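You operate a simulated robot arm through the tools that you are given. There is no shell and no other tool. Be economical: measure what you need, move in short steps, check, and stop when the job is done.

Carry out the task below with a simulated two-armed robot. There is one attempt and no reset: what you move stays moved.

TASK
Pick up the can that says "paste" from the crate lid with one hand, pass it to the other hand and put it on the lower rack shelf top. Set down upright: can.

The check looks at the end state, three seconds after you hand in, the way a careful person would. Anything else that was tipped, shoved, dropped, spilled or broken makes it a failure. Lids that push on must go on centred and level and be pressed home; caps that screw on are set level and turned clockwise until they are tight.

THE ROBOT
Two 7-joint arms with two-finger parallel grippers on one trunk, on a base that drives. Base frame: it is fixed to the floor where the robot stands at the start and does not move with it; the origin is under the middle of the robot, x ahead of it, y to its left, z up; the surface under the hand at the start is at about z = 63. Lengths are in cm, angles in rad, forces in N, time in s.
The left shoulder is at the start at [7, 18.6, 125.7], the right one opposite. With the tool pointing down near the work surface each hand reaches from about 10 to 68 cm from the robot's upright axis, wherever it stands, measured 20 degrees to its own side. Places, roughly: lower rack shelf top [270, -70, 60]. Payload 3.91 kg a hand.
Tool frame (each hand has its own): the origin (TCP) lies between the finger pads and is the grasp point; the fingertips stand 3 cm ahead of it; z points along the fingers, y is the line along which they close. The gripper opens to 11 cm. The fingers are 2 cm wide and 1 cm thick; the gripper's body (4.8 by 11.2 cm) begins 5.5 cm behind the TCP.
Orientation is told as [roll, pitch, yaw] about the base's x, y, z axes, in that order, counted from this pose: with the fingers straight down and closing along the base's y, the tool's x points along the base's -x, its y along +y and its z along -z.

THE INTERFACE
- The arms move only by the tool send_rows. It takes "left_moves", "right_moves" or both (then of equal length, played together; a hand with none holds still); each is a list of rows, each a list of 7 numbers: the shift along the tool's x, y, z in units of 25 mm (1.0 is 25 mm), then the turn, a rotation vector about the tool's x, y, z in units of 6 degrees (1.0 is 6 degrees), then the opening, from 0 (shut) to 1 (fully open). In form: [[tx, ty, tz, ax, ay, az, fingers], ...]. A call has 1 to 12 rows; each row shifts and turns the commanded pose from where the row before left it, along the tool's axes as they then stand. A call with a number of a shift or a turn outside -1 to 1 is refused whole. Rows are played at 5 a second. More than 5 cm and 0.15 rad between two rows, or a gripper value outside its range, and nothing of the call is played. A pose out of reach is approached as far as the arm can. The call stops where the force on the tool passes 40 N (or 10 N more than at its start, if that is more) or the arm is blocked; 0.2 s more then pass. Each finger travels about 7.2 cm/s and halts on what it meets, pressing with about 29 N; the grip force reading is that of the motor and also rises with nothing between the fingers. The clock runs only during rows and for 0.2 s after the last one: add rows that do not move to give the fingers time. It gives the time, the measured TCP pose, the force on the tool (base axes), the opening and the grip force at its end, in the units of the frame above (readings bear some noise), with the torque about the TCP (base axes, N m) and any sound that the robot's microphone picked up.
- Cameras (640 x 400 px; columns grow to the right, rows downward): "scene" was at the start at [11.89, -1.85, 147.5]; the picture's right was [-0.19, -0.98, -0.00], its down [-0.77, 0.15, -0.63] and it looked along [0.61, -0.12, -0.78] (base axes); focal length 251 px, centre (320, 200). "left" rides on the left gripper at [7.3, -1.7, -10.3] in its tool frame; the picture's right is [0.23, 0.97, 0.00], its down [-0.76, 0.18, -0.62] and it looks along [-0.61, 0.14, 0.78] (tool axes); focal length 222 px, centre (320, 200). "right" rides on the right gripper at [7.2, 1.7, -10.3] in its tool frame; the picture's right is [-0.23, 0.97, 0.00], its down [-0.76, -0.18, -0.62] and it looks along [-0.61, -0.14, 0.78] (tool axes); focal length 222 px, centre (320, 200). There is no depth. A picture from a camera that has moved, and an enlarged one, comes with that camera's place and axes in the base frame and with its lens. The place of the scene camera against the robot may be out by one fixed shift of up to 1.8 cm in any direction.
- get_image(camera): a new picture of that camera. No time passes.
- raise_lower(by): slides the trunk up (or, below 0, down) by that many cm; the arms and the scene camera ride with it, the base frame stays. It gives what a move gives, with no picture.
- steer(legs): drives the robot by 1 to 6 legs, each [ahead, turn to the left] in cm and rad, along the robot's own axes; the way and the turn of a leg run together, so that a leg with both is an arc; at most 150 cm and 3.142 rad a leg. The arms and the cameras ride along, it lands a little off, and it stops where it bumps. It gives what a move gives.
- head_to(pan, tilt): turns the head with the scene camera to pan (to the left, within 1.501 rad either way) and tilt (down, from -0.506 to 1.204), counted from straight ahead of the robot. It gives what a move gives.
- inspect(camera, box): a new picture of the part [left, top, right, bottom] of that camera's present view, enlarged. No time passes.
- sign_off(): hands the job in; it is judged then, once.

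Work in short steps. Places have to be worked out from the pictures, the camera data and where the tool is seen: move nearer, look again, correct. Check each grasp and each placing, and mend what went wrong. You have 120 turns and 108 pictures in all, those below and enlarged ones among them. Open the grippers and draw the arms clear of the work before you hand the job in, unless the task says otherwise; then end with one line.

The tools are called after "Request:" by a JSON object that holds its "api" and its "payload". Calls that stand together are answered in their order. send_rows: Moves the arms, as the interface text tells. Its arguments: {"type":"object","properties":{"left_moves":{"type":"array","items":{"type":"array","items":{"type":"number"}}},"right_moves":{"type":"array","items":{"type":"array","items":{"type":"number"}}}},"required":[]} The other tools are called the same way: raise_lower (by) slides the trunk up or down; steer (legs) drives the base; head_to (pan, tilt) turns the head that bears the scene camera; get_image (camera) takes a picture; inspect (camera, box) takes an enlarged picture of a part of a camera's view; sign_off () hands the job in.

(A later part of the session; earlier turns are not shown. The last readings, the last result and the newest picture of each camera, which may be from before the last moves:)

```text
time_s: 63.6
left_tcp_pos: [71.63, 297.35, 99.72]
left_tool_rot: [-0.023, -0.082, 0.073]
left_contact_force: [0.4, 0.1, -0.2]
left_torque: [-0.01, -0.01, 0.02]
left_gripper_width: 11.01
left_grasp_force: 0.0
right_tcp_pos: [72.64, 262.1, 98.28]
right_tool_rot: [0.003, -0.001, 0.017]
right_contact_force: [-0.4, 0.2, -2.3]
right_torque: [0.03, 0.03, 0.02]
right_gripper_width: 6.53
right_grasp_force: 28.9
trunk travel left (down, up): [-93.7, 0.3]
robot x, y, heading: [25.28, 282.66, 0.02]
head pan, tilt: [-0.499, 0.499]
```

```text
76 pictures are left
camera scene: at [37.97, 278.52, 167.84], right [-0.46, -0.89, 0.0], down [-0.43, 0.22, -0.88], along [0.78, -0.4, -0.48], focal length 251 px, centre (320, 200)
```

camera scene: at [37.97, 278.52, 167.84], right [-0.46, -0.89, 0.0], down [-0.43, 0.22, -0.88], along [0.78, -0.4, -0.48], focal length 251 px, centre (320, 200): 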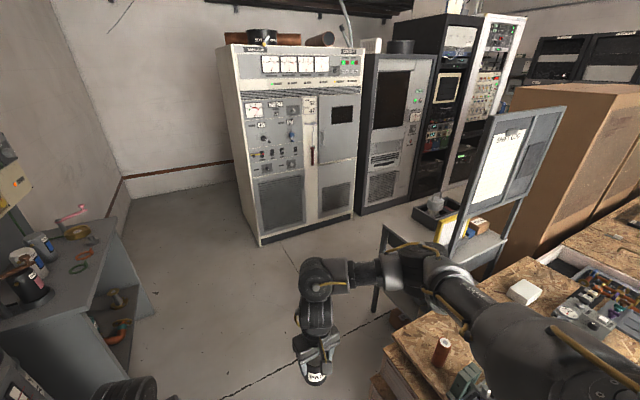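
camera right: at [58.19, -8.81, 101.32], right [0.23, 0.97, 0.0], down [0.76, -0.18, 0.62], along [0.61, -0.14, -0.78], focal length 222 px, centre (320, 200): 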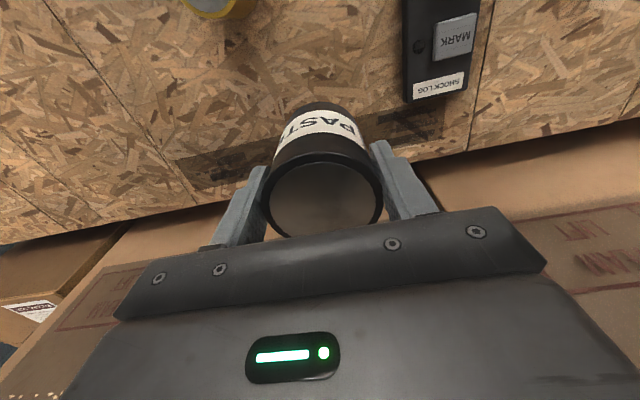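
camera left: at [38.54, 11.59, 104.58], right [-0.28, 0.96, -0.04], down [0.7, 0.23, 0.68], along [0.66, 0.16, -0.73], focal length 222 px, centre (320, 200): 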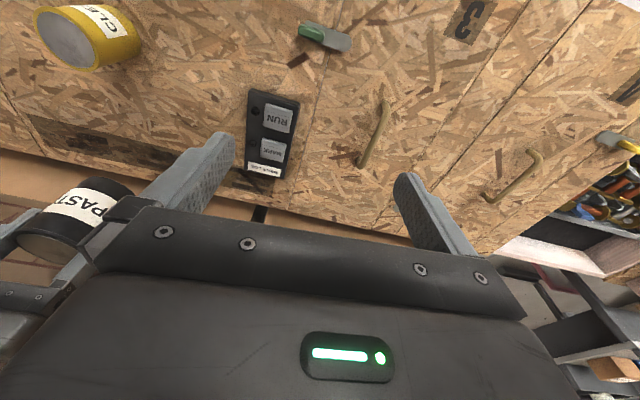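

The arc stopped just before its end ("cut short"), so I check my left side for contact.

Request:
{"api": "head_to", "payload": {"pan": 0.9, "tilt": 0.8}}

Request:
{"api": "get_image", "payload": {"camera": "scene"}}

Request:
{"api": "head_to", "payload": {"pan": -1.2, "tilt": 0.8}}

Request:
{"api": "get_image", "payload": {"camera": "scene"}}

```text
time_s: 65.2
left_tcp_pos: [71.68, 297.24, 99.8]
left_tool_rot: [-0.022, -0.081, 0.074]
left_contact_force: [-0.2, 0.7, 0.5]
left_torque: [-0.01, 0.0, -0.01]
left_gripper_width: 10.99
left_grasp_force: 0.0
right_tcp_pos: [72.54, 262.09, 98.34]
right_tool_rot: [0.002, 0.001, 0.017]
right_contact_force: [0.1, 0.7, -3.3]
right_torque: [0.0, 0.02, 0.03]
right_gripper_width: 6.52
right_grasp_force: 28.9
trunk travel left (down, up): [-93.7, 0.3]
robot x, y, heading: [25.9, 282.93, 0.023]
head pan, tilt: [0.901, 0.799]
```

```text
75 pictures are left
camera scene: at [34.78, 289.1, 165.25], right [0.8, -0.61, 0.0], down [-0.43, -0.57, -0.7], along [0.42, 0.56, -0.72], focal length 251 px, centre (320, 200)
```

scene: 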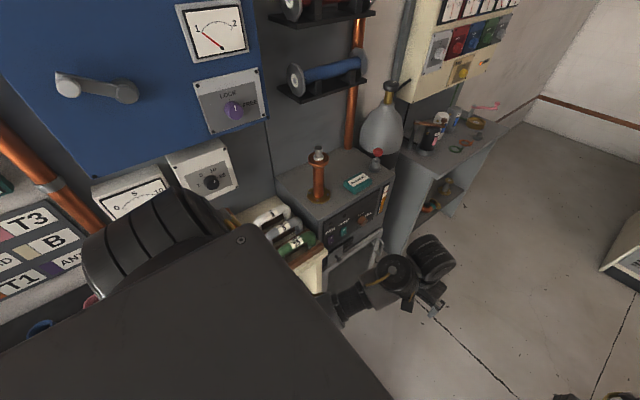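

```text
time_s: 67.2
left_tcp_pos: [71.82, 297.32, 99.78]
left_tool_rot: [-0.024, -0.082, 0.075]
left_contact_force: [0.2, -0.2, 0.5]
left_torque: [-0.05, 0.0, 0.04]
left_gripper_width: 10.99
left_grasp_force: 0.1
right_tcp_pos: [72.61, 262.16, 98.19]
right_tool_rot: [0.001, -0.001, 0.017]
right_contact_force: [-0.5, -0.3, -2.4]
right_torque: [0.01, 0.03, -0.03]
right_gripper_width: 6.51
right_grasp_force: 29.3
trunk travel left (down, up): [-93.7, 0.3]
robot x, y, heading: [25.4, 282.97, 0.022]
head pan, tilt: [-1.201, 0.799]
```

```text
74 pictures are left
camera scene: at [32.97, 275.23, 165.25], right [-0.92, -0.38, 0.0], down [-0.27, 0.66, -0.7], along [0.27, -0.64, -0.72], focal length 251 px, centre (320, 200)
```

scene: 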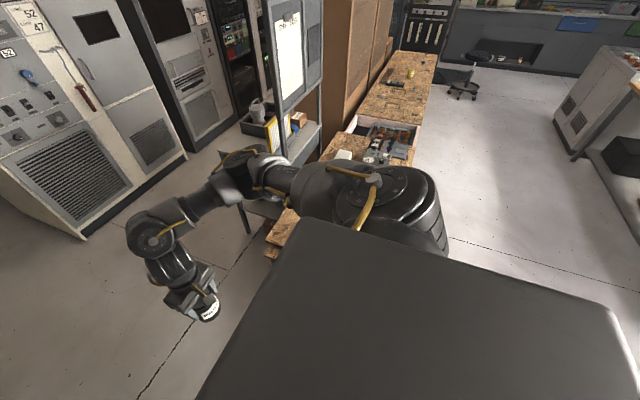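

My left elbow sticks out close to the bench. I extend the left hand forward to draw the elbow in, then re-check.

Request:
{"api": "send_rows", "payload": {"left_moves": [[-0.6, -0.1, 0, 0, 0, 0, 1], [-0.8, -0.2, 0, 0, 0, 0, 1], [-0.8, -0.2, 0, 0, 0, 0, 1], [-0.8, -0.2, 0, 0, 0, 0, 1], [-0.8, -0.2, 0, 0, 0, 0, 1], [-0.8, -0.2, 0, 0, 0, 0, 1], [-0.8, -0.2, 0, 0, 0, 0, 1]]}}

Request:
{"api": "head_to", "payload": {"pan": 1.3, "tilt": 0.6}}

Request:
{"api": "get_image", "payload": {"camera": "scene"}}

```text
time_s: 68.8
left_tcp_pos: [85.28, 295.08, 100.96]
left_tool_rot: [-0.023, -0.081, 0.075]
left_contact_force: [0.3, 0.3, 0.6]
left_torque: [0.0, 0.0, -0.02]
left_gripper_width: 11.0
left_grasp_force: 0.1
right_tcp_pos: [72.63, 262.22, 98.24]
right_tool_rot: [0.001, 0.003, 0.019]
right_contact_force: [-1.1, -0.5, -3.1]
right_torque: [-0.02, 0.08, 0.0]
right_gripper_width: 6.53
right_grasp_force: 29.2
trunk travel left (down, up): [-93.7, 0.3]
robot x, y, heading: [25.43, 282.82, 0.016]
head pan, tilt: [-1.201, 0.799]
```

```text
time_s: 71.0
left_tcp_pos: [85.28, 295.09, 101.01]
left_tool_rot: [-0.022, -0.081, 0.072]
left_contact_force: [-0.2, 0.3, 0.5]
left_torque: [-0.02, 0.02, -0.01]
left_gripper_width: 11.0
left_grasp_force: 0.1
right_tcp_pos: [72.52, 262.19, 98.22]
right_tool_rot: [0.002, 0.0, 0.016]
right_contact_force: [0.8, -0.5, -3.1]
right_torque: [-0.01, 0.02, -0.02]
right_gripper_width: 6.53
right_grasp_force: 29.0
trunk travel left (down, up): [-93.7, 0.3]
robot x, y, heading: [25.58, 282.57, 0.024]
head pan, tilt: [1.3, 0.6]
```

```text
73 pictures are left
camera scene: at [32.1, 291.25, 166.94], right [0.97, -0.25, 0.0], down [-0.14, -0.55, -0.83], along [0.2, 0.8, -0.56], focal length 251 px, centre (320, 200)
```

scene: 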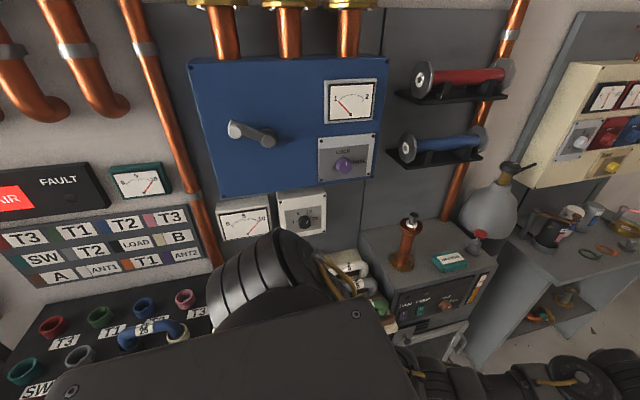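

No contact visible; elbow is about 38 cm off-axis and high. I turn a bit right and advance, moving away from the bench, then look at the corridor behind the stand.

Request:
{"api": "steer", "payload": {"legs": [[0, -0.3], [60, 0]]}}

Request:
{"api": "head_to", "payload": {"pan": -0.6, "tilt": 0.5}}

Request:
{"api": "get_image", "payload": {"camera": "scene"}}

```text
time_s: 75.4
left_tcp_pos: [143.81, 259.48, 100.95]
left_tool_rot: [-0.024, -0.084, -0.234]
left_contact_force: [0.7, 0.2, -0.3]
left_torque: [0.03, -0.05, 0.01]
left_gripper_width: 11.0
left_grasp_force: 0.0
right_tcp_pos: [121.65, 231.95, 98.31]
right_tool_rot: [0.002, -0.001, -0.292]
right_contact_force: [0.3, -0.2, -2.6]
right_torque: [0.02, 0.0, -0.02]
right_gripper_width: 6.55
right_grasp_force: 29.6
trunk travel left (down, up): [-93.7, 0.3]
robot x, y, heading: [83.11, 266.2, -0.289]
head pan, tilt: [1.3, 0.6]
```

```text
time_s: 77.3
left_tcp_pos: [143.67, 259.5, 100.86]
left_tool_rot: [-0.023, -0.08, -0.233]
left_contact_force: [-0.1, 0.7, -0.2]
left_torque: [0.01, -0.03, 0.0]
left_gripper_width: 11.0
left_grasp_force: 0.2
right_tcp_pos: [121.65, 231.95, 98.25]
right_tool_rot: [0.002, -0.002, -0.292]
right_contact_force: [-0.6, 0.0, -2.2]
right_torque: [-0.01, 0.01, -0.01]
right_gripper_width: 6.52
right_grasp_force: 28.9
trunk travel left (down, up): [-93.7, 0.3]
robot x, y, heading: [83.22, 266.32, -0.291]
head pan, tilt: [-0.6, 0.499]
```

```text
72 pictures are left
camera scene: at [93.04, 257.21, 167.84], right [-0.78, -0.63, 0.0], down [-0.3, 0.37, -0.88], along [0.55, -0.68, -0.48], focal length 251 px, centre (320, 200)
```

scene: 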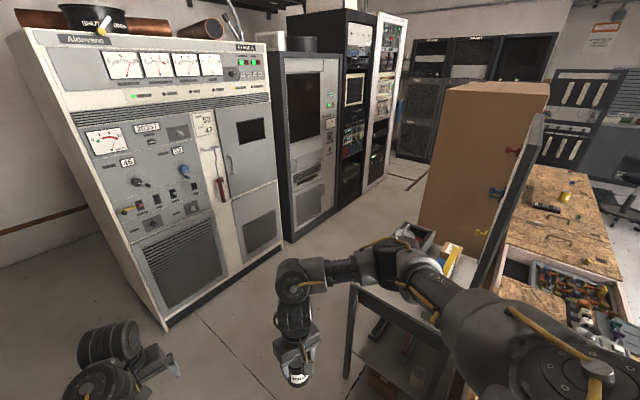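

The corridor between the stand/boxes (x≈135) and cabinets (x≈250) is ~115 cm wide; I drive in by a straight and an arc, ending at about (193,177) facing −y.

Request:
{"api": "steer", "payload": {"legs": [[59, 0], [96, -1.28]]}}

Request:
{"api": "head_to", "payload": {"pan": 0.3, "tilt": 0.4}}

Request:
{"api": "get_image", "payload": {"camera": "scene"}}

```text
time_s: 85.3
left_tcp_pos: [209.92, 118.81, 100.94]
left_tool_rot: [-0.022, -0.082, -1.472]
left_contact_force: [-0.1, -0.3, 0.6]
left_torque: [-0.01, 0.0, 0.01]
left_gripper_width: 11.0
left_grasp_force: 0.1
right_tcp_pos: [176.66, 130.75, 98.33]
right_tool_rot: [0.002, 0.001, -1.526]
right_contact_force: [0.4, -0.3, -2.8]
right_torque: [-0.01, 0.0, 0.03]
right_gripper_width: 6.53
right_grasp_force: 29.2
trunk travel left (down, up): [-93.7, 0.3]
robot x, y, heading: [196.22, 178.14, -1.527]
head pan, tilt: [-0.6, 0.499]
cut short: leg 2
```

```text
time_s: 86.5
left_tcp_pos: [210.0, 118.77, 100.96]
left_tool_rot: [-0.023, -0.085, -1.471]
left_contact_force: [-0.2, -0.3, 0.1]
left_torque: [0.03, -0.02, 0.01]
left_gripper_width: 11.02
left_grasp_force: 0.1
right_tcp_pos: [176.67, 130.65, 98.23]
right_tool_rot: [0.002, 0.0, -1.527]
right_contact_force: [0.3, -0.8, -2.5]
right_torque: [0.02, 0.04, 0.0]
right_gripper_width: 6.54
right_grasp_force: 29.4
trunk travel left (down, up): [-93.7, 0.3]
robot x, y, heading: [196.15, 178.48, -1.524]
head pan, tilt: [0.3, 0.4]
```

```text
71 pictures are left
camera scene: at [199.08, 164.32, 168.76], right [-0.94, -0.34, 0.0], down [-0.13, 0.37, -0.92], along [0.31, -0.87, -0.39], focal length 251 px, centre (320, 200)
```

scene: 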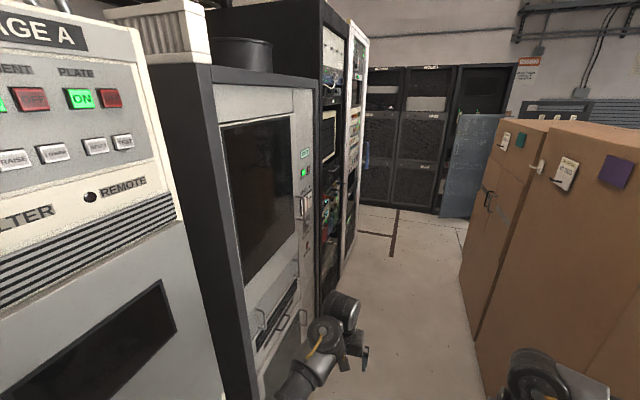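

I take it the target is the white-framed open rack at y≈−45…−110. Drive ahead with a slight right correction and look at the rack.

Request:
{"api": "steer", "payload": {"legs": [[0, -0.07], [140, 0]]}}

Request:
{"api": "head_to", "payload": {"pan": 0.75, "tilt": 0.6}}

Request:
{"api": "get_image", "payload": {"camera": "scene"}}

```text
time_s: 93.9
left_tcp_pos: [201.52, -21.16, 100.98]
left_tool_rot: [-0.023, -0.083, -1.554]
left_contact_force: [0.2, 0.8, -0.1]
left_torque: [0.02, 0.02, 0.0]
left_gripper_width: 11.0
left_grasp_force: 0.0
right_tcp_pos: [169.28, -6.67, 98.22]
right_tool_rot: [0.002, 0.0, -1.608]
right_contact_force: [-0.3, 0.1, -3.2]
right_torque: [0.03, -0.03, -0.01]
right_gripper_width: 6.53
right_grasp_force: 29.1
trunk travel left (down, up): [-93.7, 0.3]
robot x, y, heading: [192.93, 39.2, -1.607]
head pan, tilt: [0.3, 0.4]
```

```text
time_s: 94.8
left_tcp_pos: [201.34, -21.34, 100.92]
left_tool_rot: [-0.024, -0.085, -1.554]
left_contact_force: [0.7, 0.3, 0.4]
left_torque: [0.01, 0.03, -0.01]
left_gripper_width: 10.99
left_grasp_force: 0.1
right_tcp_pos: [169.25, -6.62, 98.17]
right_tool_rot: [0.002, 0.002, -1.609]
right_contact_force: [-0.1, 0.2, -2.4]
right_torque: [0.01, -0.02, 0.0]
right_gripper_width: 6.55
right_grasp_force: 28.6
trunk travel left (down, up): [-93.7, 0.3]
robot x, y, heading: [192.49, 39.6, -1.603]
head pan, tilt: [0.75, 0.6]
```

```text
70 pictures are left
camera scene: at [197.72, 27.27, 166.94], right [-0.75, -0.66, 0.0], down [-0.37, 0.43, -0.83], along [0.54, -0.62, -0.56], focal length 251 px, centre (320, 200)
```

scene: 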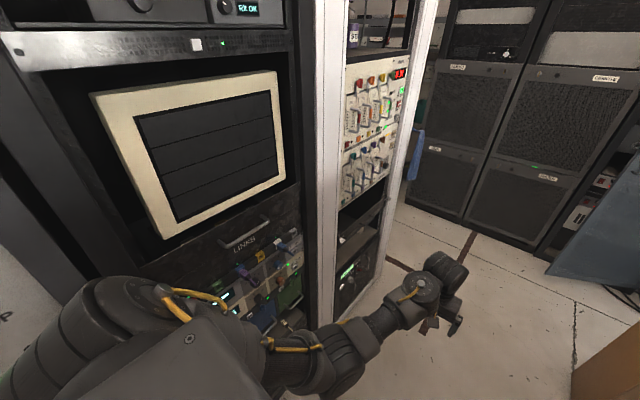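

The lower bay with a gap under the instrument panel is visible. I go 100 cm on and look at it from nearer to the front.

Request:
{"api": "steer", "payload": {"legs": [[0, -0.03], [125, 0]]}}

Request:
{"api": "head_to", "payload": {"pan": 1.45, "tilt": 0.7}}

Request:
{"api": "get_image", "payload": {"camera": "scene"}}

```text
time_s: 98.5
left_tcp_pos: [195.39, -91.1, 93.06]
left_tool_rot: [-0.04, 0.046, -1.589]
left_contact_force: [-0.9, 6.5, -6.0]
left_torque: [-0.45, -0.05, 0.03]
left_gripper_width: 11.0
left_grasp_force: 0.1
right_tcp_pos: [165.2, -68.47, 87.41]
right_tool_rot: [0.018, 0.25, -1.665]
right_contact_force: [-2.4, 0.7, 3.0]
right_torque: [-0.32, -0.28, -0.15]
right_gripper_width: 6.56
right_grasp_force: 29.0
trunk travel left (down, up): [-93.7, 0.3]
robot x, y, heading: [188.71, -17.01, -1.639]
head pan, tilt: [0.75, 0.6]
stopped in leg 2: the robot was blocked; the commanded pose is now the measured one
```

```text
time_s: 99.6
left_tcp_pos: [196.69, -86.19, 92.71]
left_tool_rot: [-0.004, 0.04, -1.612]
left_contact_force: [-0.6, 1.0, -0.3]
left_torque: [-0.01, -0.01, 0.02]
left_gripper_width: 10.97
left_grasp_force: 0.1
right_tcp_pos: [161.72, -64.21, 87.47]
right_tool_rot: [-0.085, 0.203, -1.759]
right_contact_force: [-2.7, -0.2, -2.4]
right_torque: [-0.05, -0.21, -0.02]
right_gripper_width: 6.52
right_grasp_force: 29.1
trunk travel left (down, up): [-93.7, 0.3]
robot x, y, heading: [189.3, -17.48, -1.637]
head pan, tilt: [1.45, 0.7]
```

```text
69 pictures are left
camera scene: at [199.1, -38.16, 166.31], right [-0.18, -0.98, -0.08], down [-0.65, 0.18, -0.74], along [0.74, -0.08, -0.67], focal length 251 px, centre (320, 200)
```

scene: 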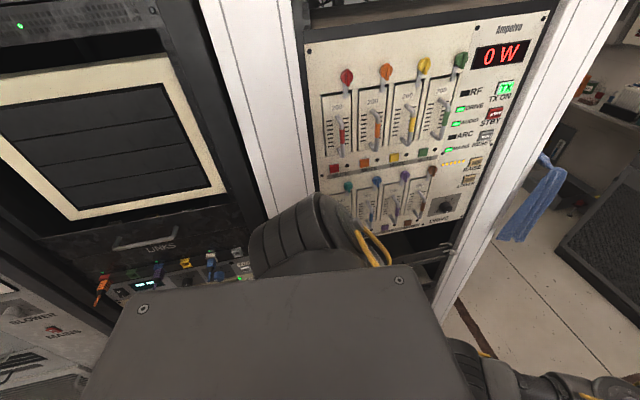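

I was blocked and the robot seems slightly tilted. I look around for what I hit before moving.

Request:
{"api": "head_to", "payload": {"pan": -1.4, "tilt": 0.7}}

Request:
{"api": "get_image", "payload": {"camera": "scene"}}

Request:
{"api": "head_to", "payload": {"pan": -0.2, "tilt": 0.9}}

Request:
{"api": "get_image", "payload": {"camera": "scene"}}

```text
time_s: 102.1
left_tcp_pos: [195.73, -85.27, 101.56]
left_tool_rot: [-0.083, -0.174, -1.577]
left_contact_force: [0.0, 0.0, -0.8]
left_torque: [-0.07, -0.01, 0.01]
left_gripper_width: 11.01
left_grasp_force: 0.0
right_tcp_pos: [166.96, -60.15, 90.59]
right_tool_rot: [0.05, 0.172, -1.598]
right_contact_force: [0.5, 0.4, -2.7]
right_torque: [-0.04, 0.0, 0.04]
right_gripper_width: 6.54
right_grasp_force: 29.6
trunk travel left (down, up): [-93.7, 0.3]
robot x, y, heading: [189.28, -17.19, -1.636]
head pan, tilt: [-1.4, 0.7]
```

```text
68 pictures are left
camera scene: at [179.94, -22.85, 166.1], right [-0.1, 0.99, 0.0], down [0.64, 0.06, -0.77], along [-0.76, -0.08, -0.64], focal length 251 px, centre (320, 200)
```

scene: 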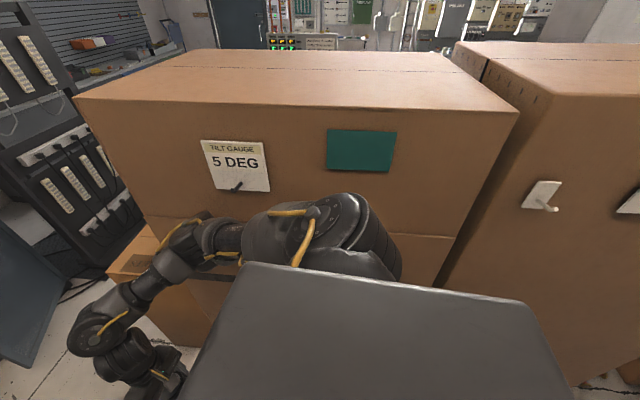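

```text
time_s: 103.5
left_tcp_pos: [195.54, -85.31, 101.38]
left_tool_rot: [-0.085, -0.174, -1.577]
left_contact_force: [-0.2, -0.4, -0.1]
left_torque: [0.01, -0.02, 0.02]
left_gripper_width: 10.98
left_grasp_force: 0.0
right_tcp_pos: [166.87, -60.43, 90.49]
right_tool_rot: [0.053, 0.176, -1.6]
right_contact_force: [0.4, 0.6, -1.8]
right_torque: [-0.01, 0.02, 0.02]
right_gripper_width: 6.54
right_grasp_force: 28.9
trunk travel left (down, up): [-93.7, 0.3]
robot x, y, heading: [189.29, -16.91, -1.644]
head pan, tilt: [-0.201, 0.901]
```

```text
67 pictures are left
camera scene: at [186.22, -29.56, 164.46], right [-0.96, 0.27, 0.0], down [0.21, 0.76, -0.62], along [-0.17, -0.6, -0.78], focal length 251 px, centre (320, 200)
```

scene: 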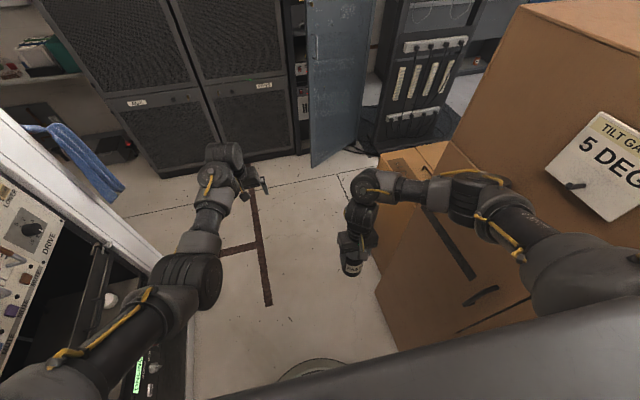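

The right elbow is scraping the tall box side (x≈139) and both tools got tilted. I straighten both tools and extend the right hand forward to pull that elbow in.

Request:
{"api": "send_rows", "payload": {"right_moves": [[-0.5, 0.2, -0.2, 0.16, -0.4, 0, 0.3], [-0.5, 0.2, -0.2, 0.16, -0.4, 0, 0.3], [-0.5, 0.2, -0.2, 0.16, -0.4, 0, 0.3], [-0.5, 0.2, -0.2, 0, -0.48, 0, 0.3], [-0.7, 0.2, 0, 0, 0, 0, 0.3], [-0.7, 0.2, 0, 0, 0, 0, 0.3]], "left_moves": [[0, 0, 0, -0.2, 0.4, 0, 1], [0, 0, 0, -0.2, 0.4, 0, 1], [0, 0, 0, -0.2, 0.4, 0, 1], [0, 0, 0, -0.2, 0.46, 0, 1], [0, 0, 0, 0, 0, 0, 1], [0, 0, 0, 0, 0, 0, 1]]}}

Request:
{"api": "head_to", "payload": {"pan": -1.0, "tilt": 0.8}}

Request:
{"api": "get_image", "payload": {"camera": "scene"}}

```text
time_s: 104.9
left_tcp_pos: [195.6, -85.53, 101.44]
left_tool_rot: [0.002, 0.003, -1.583]
left_contact_force: [0.7, -0.8, 0.3]
left_torque: [0.0, 0.02, -0.02]
left_gripper_width: 10.99
left_grasp_force: 0.1
right_tcp_pos: [169.51, -68.95, 91.98]
right_tool_rot: [0.001, 0.001, -1.604]
right_contact_force: [0.9, -0.8, -2.3]
right_torque: [0.02, -0.01, 0.03]
right_gripper_width: 6.53
right_grasp_force: 28.6
trunk travel left (down, up): [-93.7, 0.3]
robot x, y, heading: [189.1, -17.07, -1.644]
head pan, tilt: [-0.201, 0.901]
```

```text
time_s: 106.0
left_tcp_pos: [195.54, -85.41, 101.3]
left_tool_rot: [0.002, -0.001, -1.583]
left_contact_force: [-0.5, 0.3, 0.1]
left_torque: [0.02, 0.02, -0.01]
left_gripper_width: 11.01
left_grasp_force: 0.0
right_tcp_pos: [169.48, -69.18, 91.93]
right_tool_rot: [-0.001, 0.0, -1.603]
right_contact_force: [0.1, -0.5, -3.3]
right_torque: [0.07, -0.03, 0.01]
right_gripper_width: 6.53
right_grasp_force: 29.1
trunk travel left (down, up): [-93.7, 0.3]
robot x, y, heading: [189.31, -16.94, -1.641]
head pan, tilt: [-1.0, 0.799]
```

```text
66 pictures are left
camera scene: at [181.19, -26.23, 165.24], right [-0.48, 0.88, 0.0], down [0.63, 0.35, -0.7], along [-0.61, -0.33, -0.72], focal length 251 px, centre (320, 200)
```

scene: 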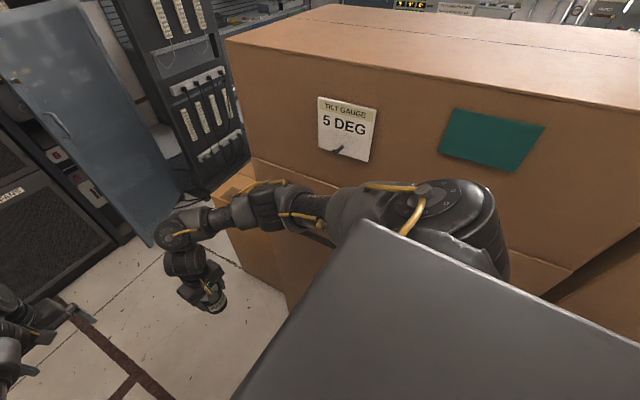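

Tools are upright again and the can is still firmly held. I turn slightly left, away from the box, and creep ahead a short way.

Request:
{"api": "steer", "payload": {"legs": [[0, 0.13], [25, 0]]}}

Request:
{"api": "get_image", "payload": {"camera": "scene"}}

```text
time_s: 108.5
left_tcp_pos: [205.61, -108.8, 101.45]
left_tool_rot: [0.001, -0.001, -1.458]
left_contact_force: [0.4, 0.4, 0.4]
left_torque: [-0.04, 0.01, 0.01]
left_gripper_width: 11.02
left_grasp_force: 0.1
right_tcp_pos: [177.59, -95.85, 92.15]
right_tool_rot: [0.001, -0.003, -1.478]
right_contact_force: [0.3, -1.0, -2.7]
right_torque: [0.04, 0.02, -0.01]
right_gripper_width: 6.53
right_grasp_force: 28.7
trunk travel left (down, up): [-93.7, 0.3]
robot x, y, heading: [190.53, -41.83, -1.514]
head pan, tilt: [-1.0, 0.799]
```

```text
65 pictures are left
camera scene: at [183.56, -51.72, 165.27], right [-0.59, 0.81, 0.0], down [0.58, 0.42, -0.7], along [-0.56, -0.41, -0.72], focal length 251 px, centre (320, 200)
```

scene: 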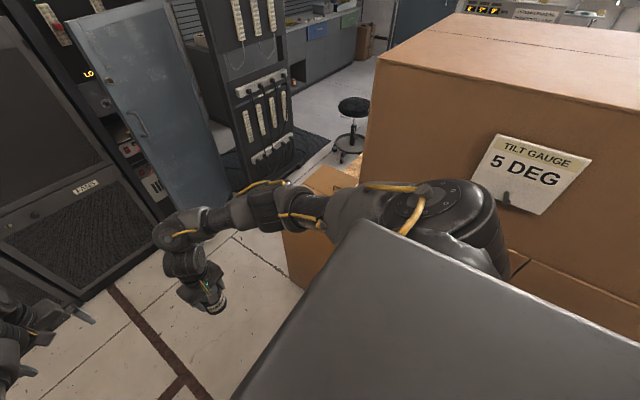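

Free. I advance 45 cm more, past the tall box, and look left at the rack bay.

Request:
{"api": "steer", "payload": {"legs": [[45, 0]]}}

Request:
{"api": "head_to", "payload": {"pan": 1.5, "tilt": 0.8}}

Request:
{"api": "get_image", "payload": {"camera": "scene"}}

```text
time_s: 111.2
left_tcp_pos: [207.46, -154.86, 101.47]
left_tool_rot: [0.002, -0.002, -1.468]
left_contact_force: [-1.3, 0.5, -0.2]
left_torque: [0.01, 0.02, 0.01]
left_gripper_width: 10.98
left_grasp_force: 0.1
right_tcp_pos: [179.7, -141.8, 92.05]
right_tool_rot: [0.0, -0.002, -1.484]
right_contact_force: [0.4, 0.5, -2.9]
right_torque: [0.02, 0.01, 0.0]
right_gripper_width: 6.54
right_grasp_force: 28.8
trunk travel left (down, up): [-93.7, 0.3]
robot x, y, heading: [192.58, -87.94, -1.52]
head pan, tilt: [-1.0, 0.799]
```

```text
time_s: 113.5
left_tcp_pos: [207.53, -154.97, 101.5]
left_tool_rot: [0.003, 0.0, -1.465]
left_contact_force: [0.3, 0.2, 0.3]
left_torque: [-0.01, 0.03, -0.01]
left_gripper_width: 11.02
left_grasp_force: 0.0
right_tcp_pos: [179.78, -141.93, 92.03]
right_tool_rot: [-0.002, -0.001, -1.486]
right_contact_force: [0.9, -0.6, -2.2]
right_torque: [0.03, 0.01, 0.04]
right_gripper_width: 6.54
right_grasp_force: 29.3
trunk travel left (down, up): [-93.7, 0.3]
robot x, y, heading: [192.73, -87.58, -1.523]
head pan, tilt: [1.499, 0.799]
```

```text
64 pictures are left
camera scene: at [200.55, -93.31, 165.25], right [-0.02, -1.0, 0.0], down [-0.72, 0.02, -0.7], along [0.7, -0.01, -0.72], focal length 251 px, centre (320, 200)
```

scene: 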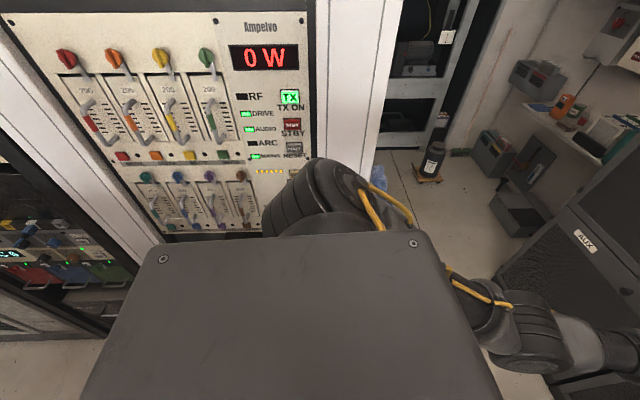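

The rack bay is an opening y≈−50…−98 under the panel (bottom z≈97) – so the can should go in with a horizontal hand, camera side up. I test whether the left wrist can roll 180° so its camera ends on top when pointing forward.

Request:
{"api": "send_rows", "payload": {"left_moves": [[0, 0.6, 0, 0, 0, 0, 1], [0, 0.6, 0, 0, 0, 0, 1], [0, 0.6, 0, 0, 0, 0, 1], [0, 0, 0, 0, 0, 1, 1], [0, 0, 0, 0, 0, 1, 1], [0, 0, 0, 0, 0, 1, 1], [0, 0, 0, 0, 0, 1, 1], [0, 0, 0, 0, 0, 1, 1], [0, 0, 0, 0, 0, 1, 1], [0, 0, 0, 0, 0, 1, 1], [0, 0, 0, 0, 0, 1, 1], [0, 0, 0, 0, 0, 1, 1]]}}

Request:
{"api": "head_to", "payload": {"pan": 0.2, "tilt": 0.8}}

Request:
{"api": "get_image", "payload": {"camera": "scene"}}

```text
time_s: 116.1
left_tcp_pos: [212.05, -154.46, 101.41]
left_tool_rot: [0.001, 0.0, -2.409]
left_contact_force: [0.4, -0.4, -0.6]
left_torque: [-0.02, -0.01, 0.0]
left_gripper_width: 11.01
left_grasp_force: 0.0
right_tcp_pos: [179.67, -141.91, 91.98]
right_tool_rot: [0.0, 0.001, -1.486]
right_contact_force: [0.1, -0.6, -2.9]
right_torque: [0.02, 0.0, 0.02]
right_gripper_width: 6.51
right_grasp_force: 29.0
trunk travel left (down, up): [-93.7, 0.3]
robot x, y, heading: [193.03, -87.91, -1.519]
head pan, tilt: [1.499, 0.799]
```

```text
time_s: 117.6
left_tcp_pos: [211.92, -154.44, 101.45]
left_tool_rot: [0.0, 0.003, -2.407]
left_contact_force: [-0.7, 0.6, 0.0]
left_torque: [-0.02, 0.0, 0.03]
left_gripper_width: 11.01
left_grasp_force: 0.1
right_tcp_pos: [179.76, -141.9, 91.97]
right_tool_rot: [0.0, 0.001, -1.486]
right_contact_force: [-0.2, -0.9, -4.3]
right_torque: [0.02, 0.0, -0.01]
right_gripper_width: 6.53
right_grasp_force: 29.0
trunk travel left (down, up): [-93.7, 0.3]
robot x, y, heading: [192.23, -87.77, -1.517]
head pan, tilt: [0.201, 0.799]
```

```text
63 pictures are left
camera scene: at [194.51, -100.96, 165.25], right [-0.97, -0.25, 0.0], down [-0.18, 0.69, -0.7], along [0.17, -0.67, -0.72], focal length 251 px, centre (320, 200)
```

scene: 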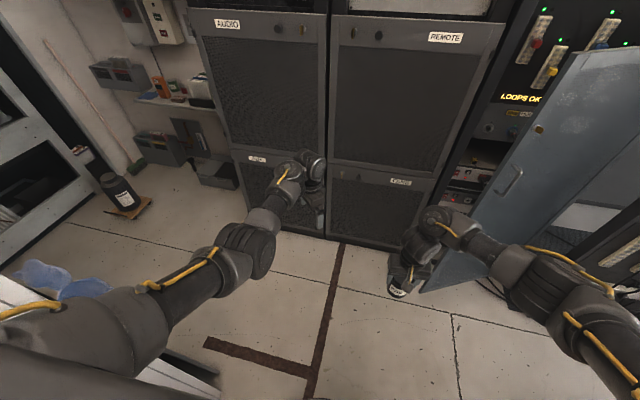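

It rolls fine. Continue the roll (another 126° in total over two calls).

Request:
{"api": "send_rows", "payload": {"left_moves": [[0, 0, 0, 0, 0, 1, 1], [0, 0, 0, 0, 0, 1, 1], [0, 0, 0, 0, 0, 1, 1], [0, 0, 0, 0, 0, 1, 1], [0, 0, 0, 0, 0, 1, 1], [0, 0, 0, 0, 0, 1, 1], [0, 0, 0, 0, 0, 1, 1], [0, 0, 0, 0, 0, 1, 1], [0, 0, 0, 0, 0, 1, 1], [0, 0, 0, 0, 0, 1, 1], [0, 0, 0, 0, 0, 1, 1], [0, 0, 0, 0, 0, 1, 1]]}}

Request:
{"api": "send_rows", "payload": {"left_moves": [[0, 0, 0, 0, 0, 1, 1], [0, 0, 0, 0, 0, 1, 1], [0, 0, 0, 0, 0, 1, 1], [0, 0, 0, 0, 0, 1, 1], [0, 0, 0, 0, 0, 1, 1], [0, 0, 0, 0, 0, 1, 1], [0, 0, 0, 0, 0, 1, 1], [0, 0, 0, 0, 0, 1, 1], [0, 0, 0, 0, 0, 1, 1]]}}

```text
time_s: 120.2
left_tcp_pos: [212.09, -154.45, 101.51]
left_tool_rot: [-0.001, 0.003, 2.617]
left_contact_force: [0.6, -0.3, -0.8]
left_torque: [-0.03, 0.02, 0.03]
left_gripper_width: 11.01
left_grasp_force: 0.1
right_tcp_pos: [179.81, -141.86, 92.01]
right_tool_rot: [-0.002, 0.0, -1.486]
right_contact_force: [-0.7, 0.4, -2.7]
right_torque: [0.05, -0.02, -0.03]
right_gripper_width: 6.54
right_grasp_force: 29.4
trunk travel left (down, up): [-93.7, 0.3]
robot x, y, heading: [192.66, -88.14, -1.521]
head pan, tilt: [0.201, 0.799]
```

```text
time_s: 122.2
left_tcp_pos: [212.09, -154.42, 101.39]
left_tool_rot: [-0.002, 0.0, 1.676]
left_contact_force: [-0.2, 0.2, 0.3]
left_torque: [0.02, 0.02, 0.0]
left_gripper_width: 11.0
left_grasp_force: 0.0
right_tcp_pos: [179.7, -141.89, 92.04]
right_tool_rot: [0.001, -0.001, -1.484]
right_contact_force: [-0.2, 0.3, -3.0]
right_torque: [0.0, 0.0, 0.02]
right_gripper_width: 6.54
right_grasp_force: 28.9
trunk travel left (down, up): [-93.7, 0.3]
robot x, y, heading: [193.03, -87.69, -1.519]
head pan, tilt: [0.201, 0.799]
```

The roll worked without limit; tool x now points forward. Now I pitch the left tool up to point forward (+90° about tool y).

Request:
{"api": "send_rows", "payload": {"left_moves": [[0, 0, 0, 0, 1, 0, 1], [0, 0, 0, 0, 1, 0, 1], [0, 0, 0, 0, 1, 0, 1], [0, 0, 0, 0, 1, 0, 1], [0, 0, 0, 0, 1, 0, 1], [0, 0, 0, 0, 1, 0, 1], [0, 0, 0, 0, 1, 0, 1], [0, 0, 0, 0, 1, 0, 1]]}}

Request:
{"api": "get_image", "payload": {"camera": "scene"}}

```text
time_s: 124.0
left_tcp_pos: [212.04, -154.58, 101.42]
left_tool_rot: [-0.001, 0.841, 1.673]
left_contact_force: [-0.8, -0.8, -0.5]
left_torque: [-0.01, -0.02, 0.04]
left_gripper_width: 11.0
left_grasp_force: 0.1
right_tcp_pos: [179.82, -141.8, 92.12]
right_tool_rot: [0.0, 0.0, -1.486]
right_contact_force: [0.0, 0.4, -3.2]
right_torque: [0.03, -0.01, 0.02]
right_gripper_width: 6.53
right_grasp_force: 28.9
trunk travel left (down, up): [-93.7, 0.3]
robot x, y, heading: [192.72, -87.5, -1.522]
head pan, tilt: [0.201, 0.799]
```

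```text
62 pictures are left
camera scene: at [194.55, -100.93, 165.25], right [-0.97, -0.25, 0.0], down [-0.18, 0.69, -0.7], along [0.17, -0.67, -0.72], focal length 251 px, centre (320, 200)
```

scene: 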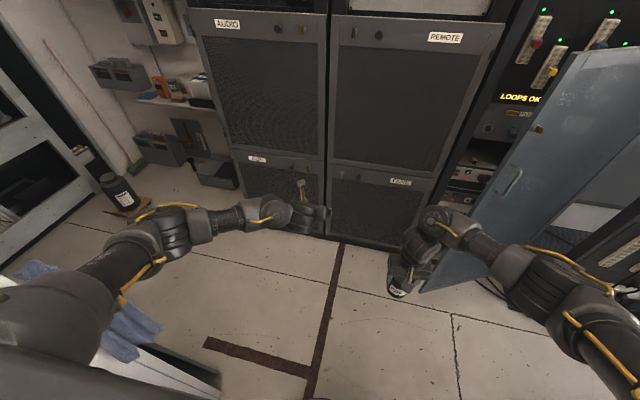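

Proceeding with the remaining 42°.

Request:
{"api": "send_rows", "payload": {"left_moves": [[0, 0, 0, 0, 1, 0, 1], [0, 0, 0, 0, 1, 0, 1], [0, 0, 0, 0, 1, 0, 1], [0, 0, 0, 0, 1, 0, 1], [0, 0, 0, 0, 1, 0, 1], [0, 0, 0, 0, 1, 0, 1], [0, 0, 0, 0, 0.95, 0, 1]]}}

Request:
{"api": "get_image", "payload": {"camera": "scene"}}

Request:
{"api": "get_image", "payload": {"camera": "left"}}

```text
time_s: 125.6
left_tcp_pos: [211.83, -154.53, 101.33]
left_tool_rot: [-0.583, 1.567, 1.093]
left_contact_force: [-0.5, 0.7, 0.2]
left_torque: [-0.02, 0.01, -0.01]
left_gripper_width: 10.98
left_grasp_force: 0.1
right_tcp_pos: [179.75, -141.92, 91.98]
right_tool_rot: [0.0, 0.0, -1.485]
right_contact_force: [0.2, 0.6, -4.2]
right_torque: [-0.02, 0.02, 0.01]
right_gripper_width: 6.52
right_grasp_force: 28.9
trunk travel left (down, up): [-93.7, 0.3]
robot x, y, heading: [192.76, -88.15, -1.521]
head pan, tilt: [0.201, 0.799]
```

```text
61 pictures are left
camera scene: at [194.49, -100.95, 165.25], right [-0.97, -0.25, 0.0], down [-0.18, 0.69, -0.7], along [0.17, -0.67, -0.72], focal length 251 px, centre (320, 200)
```

scene: 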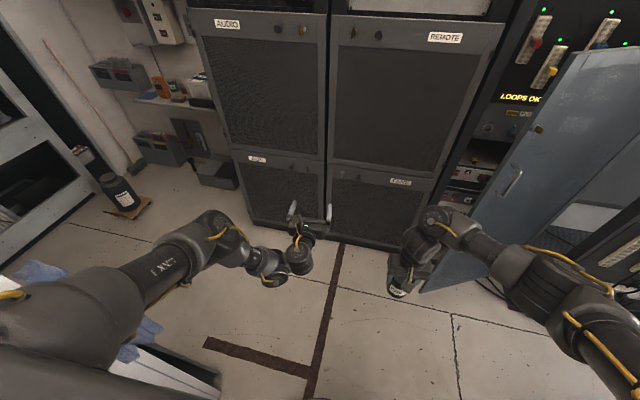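

```text
60 pictures are left
camera left: at [212.49, -144.17, 108.8], right [-0.97, -0.1, 0.23], down [-0.24, 0.6, -0.76], along [-0.06, -0.79, -0.61], focal length 222 px, centre (320, 200)
```

left: 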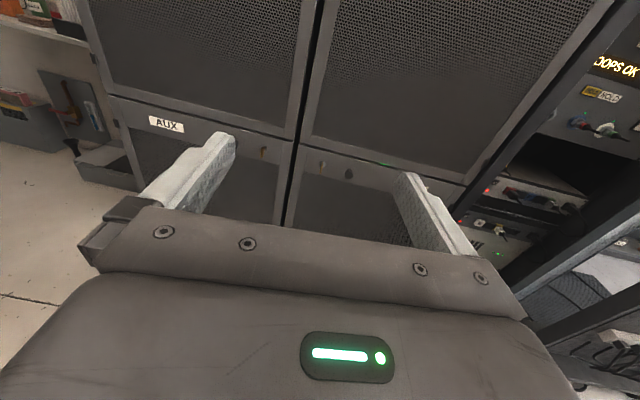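

Left hand is horizontal, camera on top. I move it down and back to a pre-grasp level (z≈86.5).

Request:
{"api": "send_rows", "payload": {"left_moves": [[-0.85, 0, -0.6, 0, 0, 0, 1], [-0.85, 0, -0.6, 0, 0, 0, 1], [-0.85, 0, -0.6, 0, 0, 0, 1], [-0.85, 0, -0.6, 0, 0, 0, 1], [-0.85, 0, -0.6, 0, 0, 0, 1], [-0.85, 0, -0.6, 0, 0, 0, 1], [-0.85, 0, -0.6, 0, 0, 0, 1]]}}

Request:
{"api": "get_image", "payload": {"camera": "scene"}}

```text
time_s: 127.2
left_tcp_pos: [210.8, -143.94, 86.86]
left_tool_rot: [-0.123, 1.565, 1.554]
left_contact_force: [-0.6, 0.0, -0.9]
left_torque: [-0.02, 0.02, 0.0]
left_gripper_width: 11.01
left_grasp_force: 0.1
right_tcp_pos: [179.63, -141.76, 92.1]
right_tool_rot: [0.002, -0.003, -1.484]
right_contact_force: [0.1, 0.8, -2.9]
right_torque: [0.0, 0.0, -0.02]
right_gripper_width: 6.55
right_grasp_force: 29.1
trunk travel left (down, up): [-93.7, 0.3]
robot x, y, heading: [193.09, -87.87, -1.521]
head pan, tilt: [0.201, 0.799]
```

```text
59 pictures are left
camera scene: at [194.32, -100.86, 165.26], right [-0.97, -0.25, 0.0], down [-0.18, 0.69, -0.7], along [0.17, -0.68, -0.72], focal length 251 px, centre (320, 200)
```

scene: 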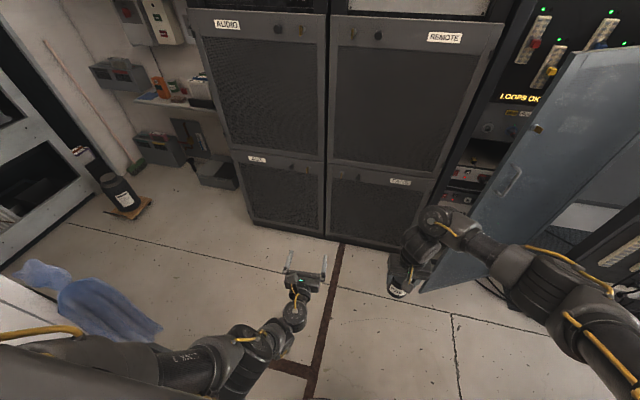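

Now bring the right hand with the can to about (196,-158), in front of the left hand.

Request:
{"api": "send_rows", "payload": {"right_moves": [[-0.9, 0.1, 0, 0, 0, 0, 0.3], [-0.9, 0.3, 0, 0, 0, 0, 0.3], [-0.9, 0.5, 0, 0, 0, 0, 0.3], [-0.9, 0.7, 0, 0, 0, 0, 0.3], [-0.9, 0.8, 0, 0, 0, 0, 0.3], [-0.9, 0.9, 0, 0, 0, 0, 0.3], [-0.8, 0.9, 0, 0, 0, 0, 0.3], [-0.5, 0.9, 0, 0, 0, 0, 0.3], [-0.2, 0.98, 0, 0, 0, 0, 0.3]]}}

Request:
{"api": "get_image", "payload": {"camera": "scene"}}

Request:
{"api": "get_image", "payload": {"camera": "left"}}

```text
time_s: 129.2
left_tcp_pos: [210.98, -144.0, 86.7]
left_tool_rot: [-0.041, 1.565, 1.636]
left_contact_force: [-0.1, 0.0, 0.5]
left_torque: [0.0, -0.02, -0.02]
left_gripper_width: 10.98
left_grasp_force: 0.0
right_tcp_pos: [190.13, -153.33, 92.64]
right_tool_rot: [0.0, -0.003, -1.485]
right_contact_force: [0.1, 0.4, -3.3]
right_torque: [0.05, 0.0, -0.03]
right_gripper_width: 6.49
right_grasp_force: 28.8
right hand out of reach, approached as far as the arm can: row 6, 7, 8, 9
trunk travel left (down, up): [-93.7, 0.3]
robot x, y, heading: [192.7, -87.82, -1.519]
head pan, tilt: [0.201, 0.799]
```

```text
58 pictures are left
camera scene: at [194.69, -100.92, 165.25], right [-0.97, -0.25, 0.0], down [-0.18, 0.69, -0.7], along [0.17, -0.68, -0.72], focal length 251 px, centre (320, 200)
```

scene: 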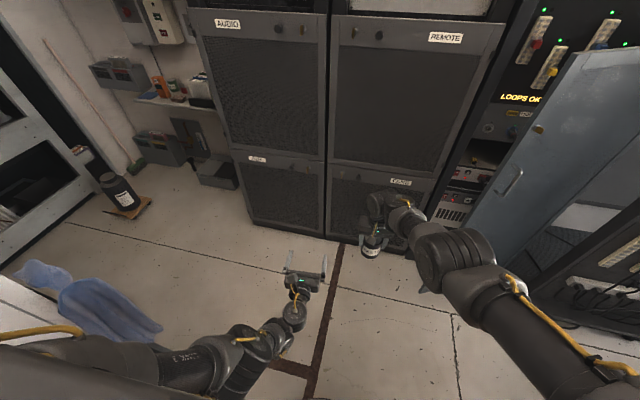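

```text
57 pictures are left
camera left: at [211.58, -133.63, 94.12], right [-0.97, -0.1, 0.23], down [-0.24, 0.6, -0.76], along [-0.06, -0.79, -0.61], focal length 222 px, centre (320, 200)
```

left: 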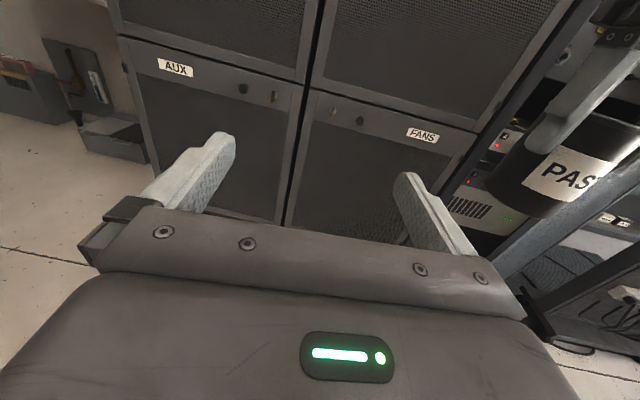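

The right hand is at its reach limit; I back it off a little and read where it ends.

Request:
{"api": "send_rows", "payload": {"right_moves": [[0.6, 0.4, 0, 0, 0, 0, 0.3], [0.6, 0.4, 0, 0, 0, 0, 0.3]]}}

```text
time_s: 129.8
left_tcp_pos: [211.04, -143.91, 86.69]
left_tool_rot: [0.011, 1.566, 1.688]
left_contact_force: [0.6, 0.8, 1.1]
left_torque: [-0.01, -0.01, -0.01]
left_gripper_width: 11.0
left_grasp_force: 0.0
right_tcp_pos: [191.76, -150.05, 92.83]
right_tool_rot: [-0.005, 0.0, -1.484]
right_contact_force: [0.2, 0.6, -2.1]
right_torque: [0.03, 0.01, -0.01]
right_gripper_width: 6.46
right_grasp_force: 28.7
trunk travel left (down, up): [-93.7, 0.3]
robot x, y, heading: [193.2, -87.83, -1.523]
head pan, tilt: [0.201, 0.799]
```

Can axis ≈(191.8,-150), bottom z≈84.8. I retreat the left hand 6 cm and slide it 20 cm right to a pre-grasp 10 cm behind the can.

Request:
{"api": "send_rows", "payload": {"left_moves": [[0, 0, -0.8, 0, 0, 0, 1], [0, 0, -0.8, 0, 0, 0, 1], [0.12, 0, -0.8, 0, 0, 0, 1], [0.12, 0.9, 0, 0, 0, 0, 1], [0, 1, 0, 0, 0, 0, 1], [0, 1, 0, 0, 0, 0, 1], [0, 1, 0, 0, 0, 0, 1], [0, 1, 0, 0, 0, 0, 1], [0, 1, 0, 0, 0, 0, 1], [0, 1, 0, 0, 0, 0, 1], [0, 1, 0, 0, 0, 0, 1]]}}

Request:
{"api": "get_image", "payload": {"camera": "left"}}

Request:
{"api": "get_image", "payload": {"camera": "scene"}}

```text
time_s: 131.4
left_tcp_pos: [212.76, -138.07, 83.75]
left_tool_rot: [-1.493, 1.388, 0.221]
left_contact_force: [-0.3, -1.5, 0.3]
left_torque: [-0.01, -0.01, -0.01]
left_gripper_width: 11.0
left_grasp_force: 0.1
right_tcp_pos: [191.72, -150.11, 92.61]
right_tool_rot: [0.0, 0.001, -1.487]
right_contact_force: [0.3, -0.7, -2.9]
right_torque: [0.05, 0.03, -0.01]
right_gripper_width: 6.46
right_grasp_force: 29.4
trunk travel left (down, up): [-93.7, 0.3]
robot x, y, heading: [192.38, -87.84, -1.518]
head pan, tilt: [0.201, 0.799]
stopped in row 8 (left hand): the arm was blocked; the commanded pose is now the measured one
```

```text
56 pictures are left
camera left: at [211.49, -127.89, 91.45], right [-0.99, -0.15, 0.05], down [-0.13, 0.62, -0.77], along [0.08, -0.77, -0.63], focal length 222 px, centre (320, 200)
```

left: 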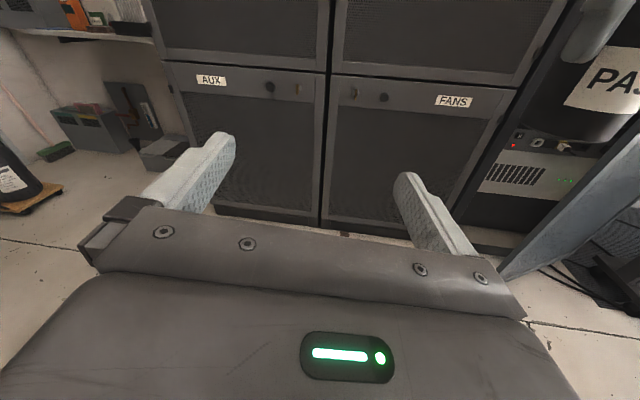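

```text
55 pictures are left
camera scene: at [194.66, -101.03, 165.24], right [-0.97, -0.25, 0.0], down [-0.18, 0.69, -0.7], along [0.17, -0.67, -0.72], focal length 251 px, centre (320, 200)
```

scene: 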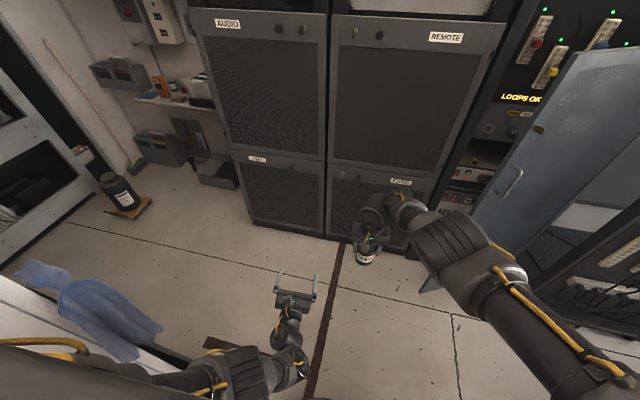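

The left arm got blocked. I check my left side for what it touches.

Request:
{"api": "head_to", "payload": {"pan": 1.1, "tilt": 0.9}}

Request:
{"api": "get_image", "payload": {"camera": "scene"}}

```text
time_s: 132.6
left_tcp_pos: [212.47, -137.96, 83.79]
left_tool_rot: [-1.493, 1.387, 0.224]
left_contact_force: [-0.6, 0.2, 0.1]
left_torque: [0.0, -0.01, 0.04]
left_gripper_width: 11.0
left_grasp_force: 0.0
right_tcp_pos: [191.76, -150.07, 92.6]
right_tool_rot: [0.001, 0.0, -1.486]
right_contact_force: [-0.4, 0.9, -3.3]
right_torque: [0.02, 0.01, -0.02]
right_gripper_width: 6.49
right_grasp_force: 29.4
trunk travel left (down, up): [-93.7, 0.3]
robot x, y, heading: [192.82, -87.8, -1.517]
head pan, tilt: [1.1, 0.901]
```

```text
54 pictures are left
camera scene: at [199.41, -96.24, 164.46], right [-0.41, -0.91, 0.0], down [-0.72, 0.32, -0.62], along [0.57, -0.25, -0.78], focal length 251 px, centre (320, 200)
```

scene: 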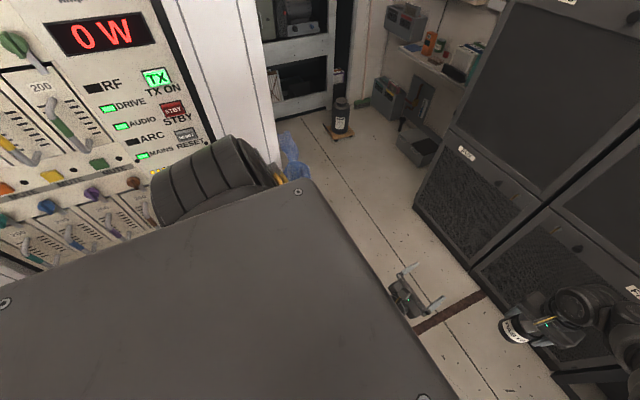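

The left elbow sits close against the rack front. I extend the left hand forward again (undoing the roll error), to pull the elbow off the rack.

Request:
{"api": "send_rows", "payload": {"left_moves": [[0, 0, 0.5, 0, 0, 0, 1], [0, 0, 0.8, 0, 0, 0, 1], [0.2, 0, 0.8, 0, 0, -0.45, 1], [0.3, 0, 0.8, 0, 0, -0.45, 1], [0.3, 0, 0.8, 0, 0, -0.45, 1], [0.3, 0, 0.8, 0, 0, -0.38, 1]]}}

Request:
{"api": "get_image", "payload": {"camera": "scene"}}

```text
time_s: 134.0
left_tcp_pos: [213.7, -149.19, 86.43]
left_tool_rot: [0.141, 1.558, 1.857]
left_contact_force: [-0.7, -0.4, -0.4]
left_torque: [0.03, -0.04, 0.0]
left_gripper_width: 11.0
left_grasp_force: 0.2
right_tcp_pos: [191.8, -150.08, 92.61]
right_tool_rot: [0.0, 0.001, -1.485]
right_contact_force: [0.2, 0.1, -3.4]
right_torque: [0.06, -0.04, 0.0]
right_gripper_width: 6.51
right_grasp_force: 28.4
trunk travel left (down, up): [-93.7, 0.3]
robot x, y, heading: [192.9, -88.01, -1.522]
head pan, tilt: [1.1, 0.901]
```

```text
53 pictures are left
camera scene: at [199.45, -96.3, 164.45], right [-0.41, -0.91, 0.0], down [-0.72, 0.32, -0.62], along [0.57, -0.25, -0.78], focal length 251 px, centre (320, 200)
```

scene: 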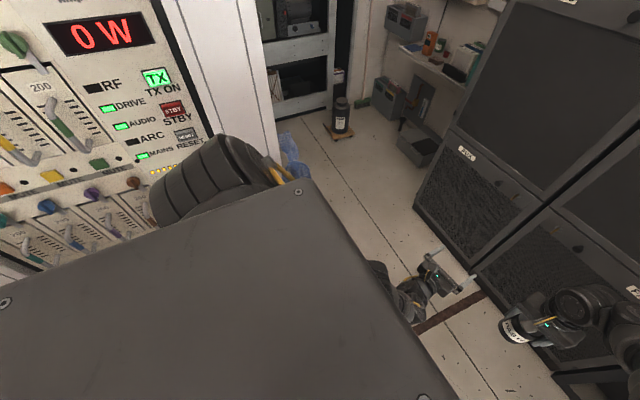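

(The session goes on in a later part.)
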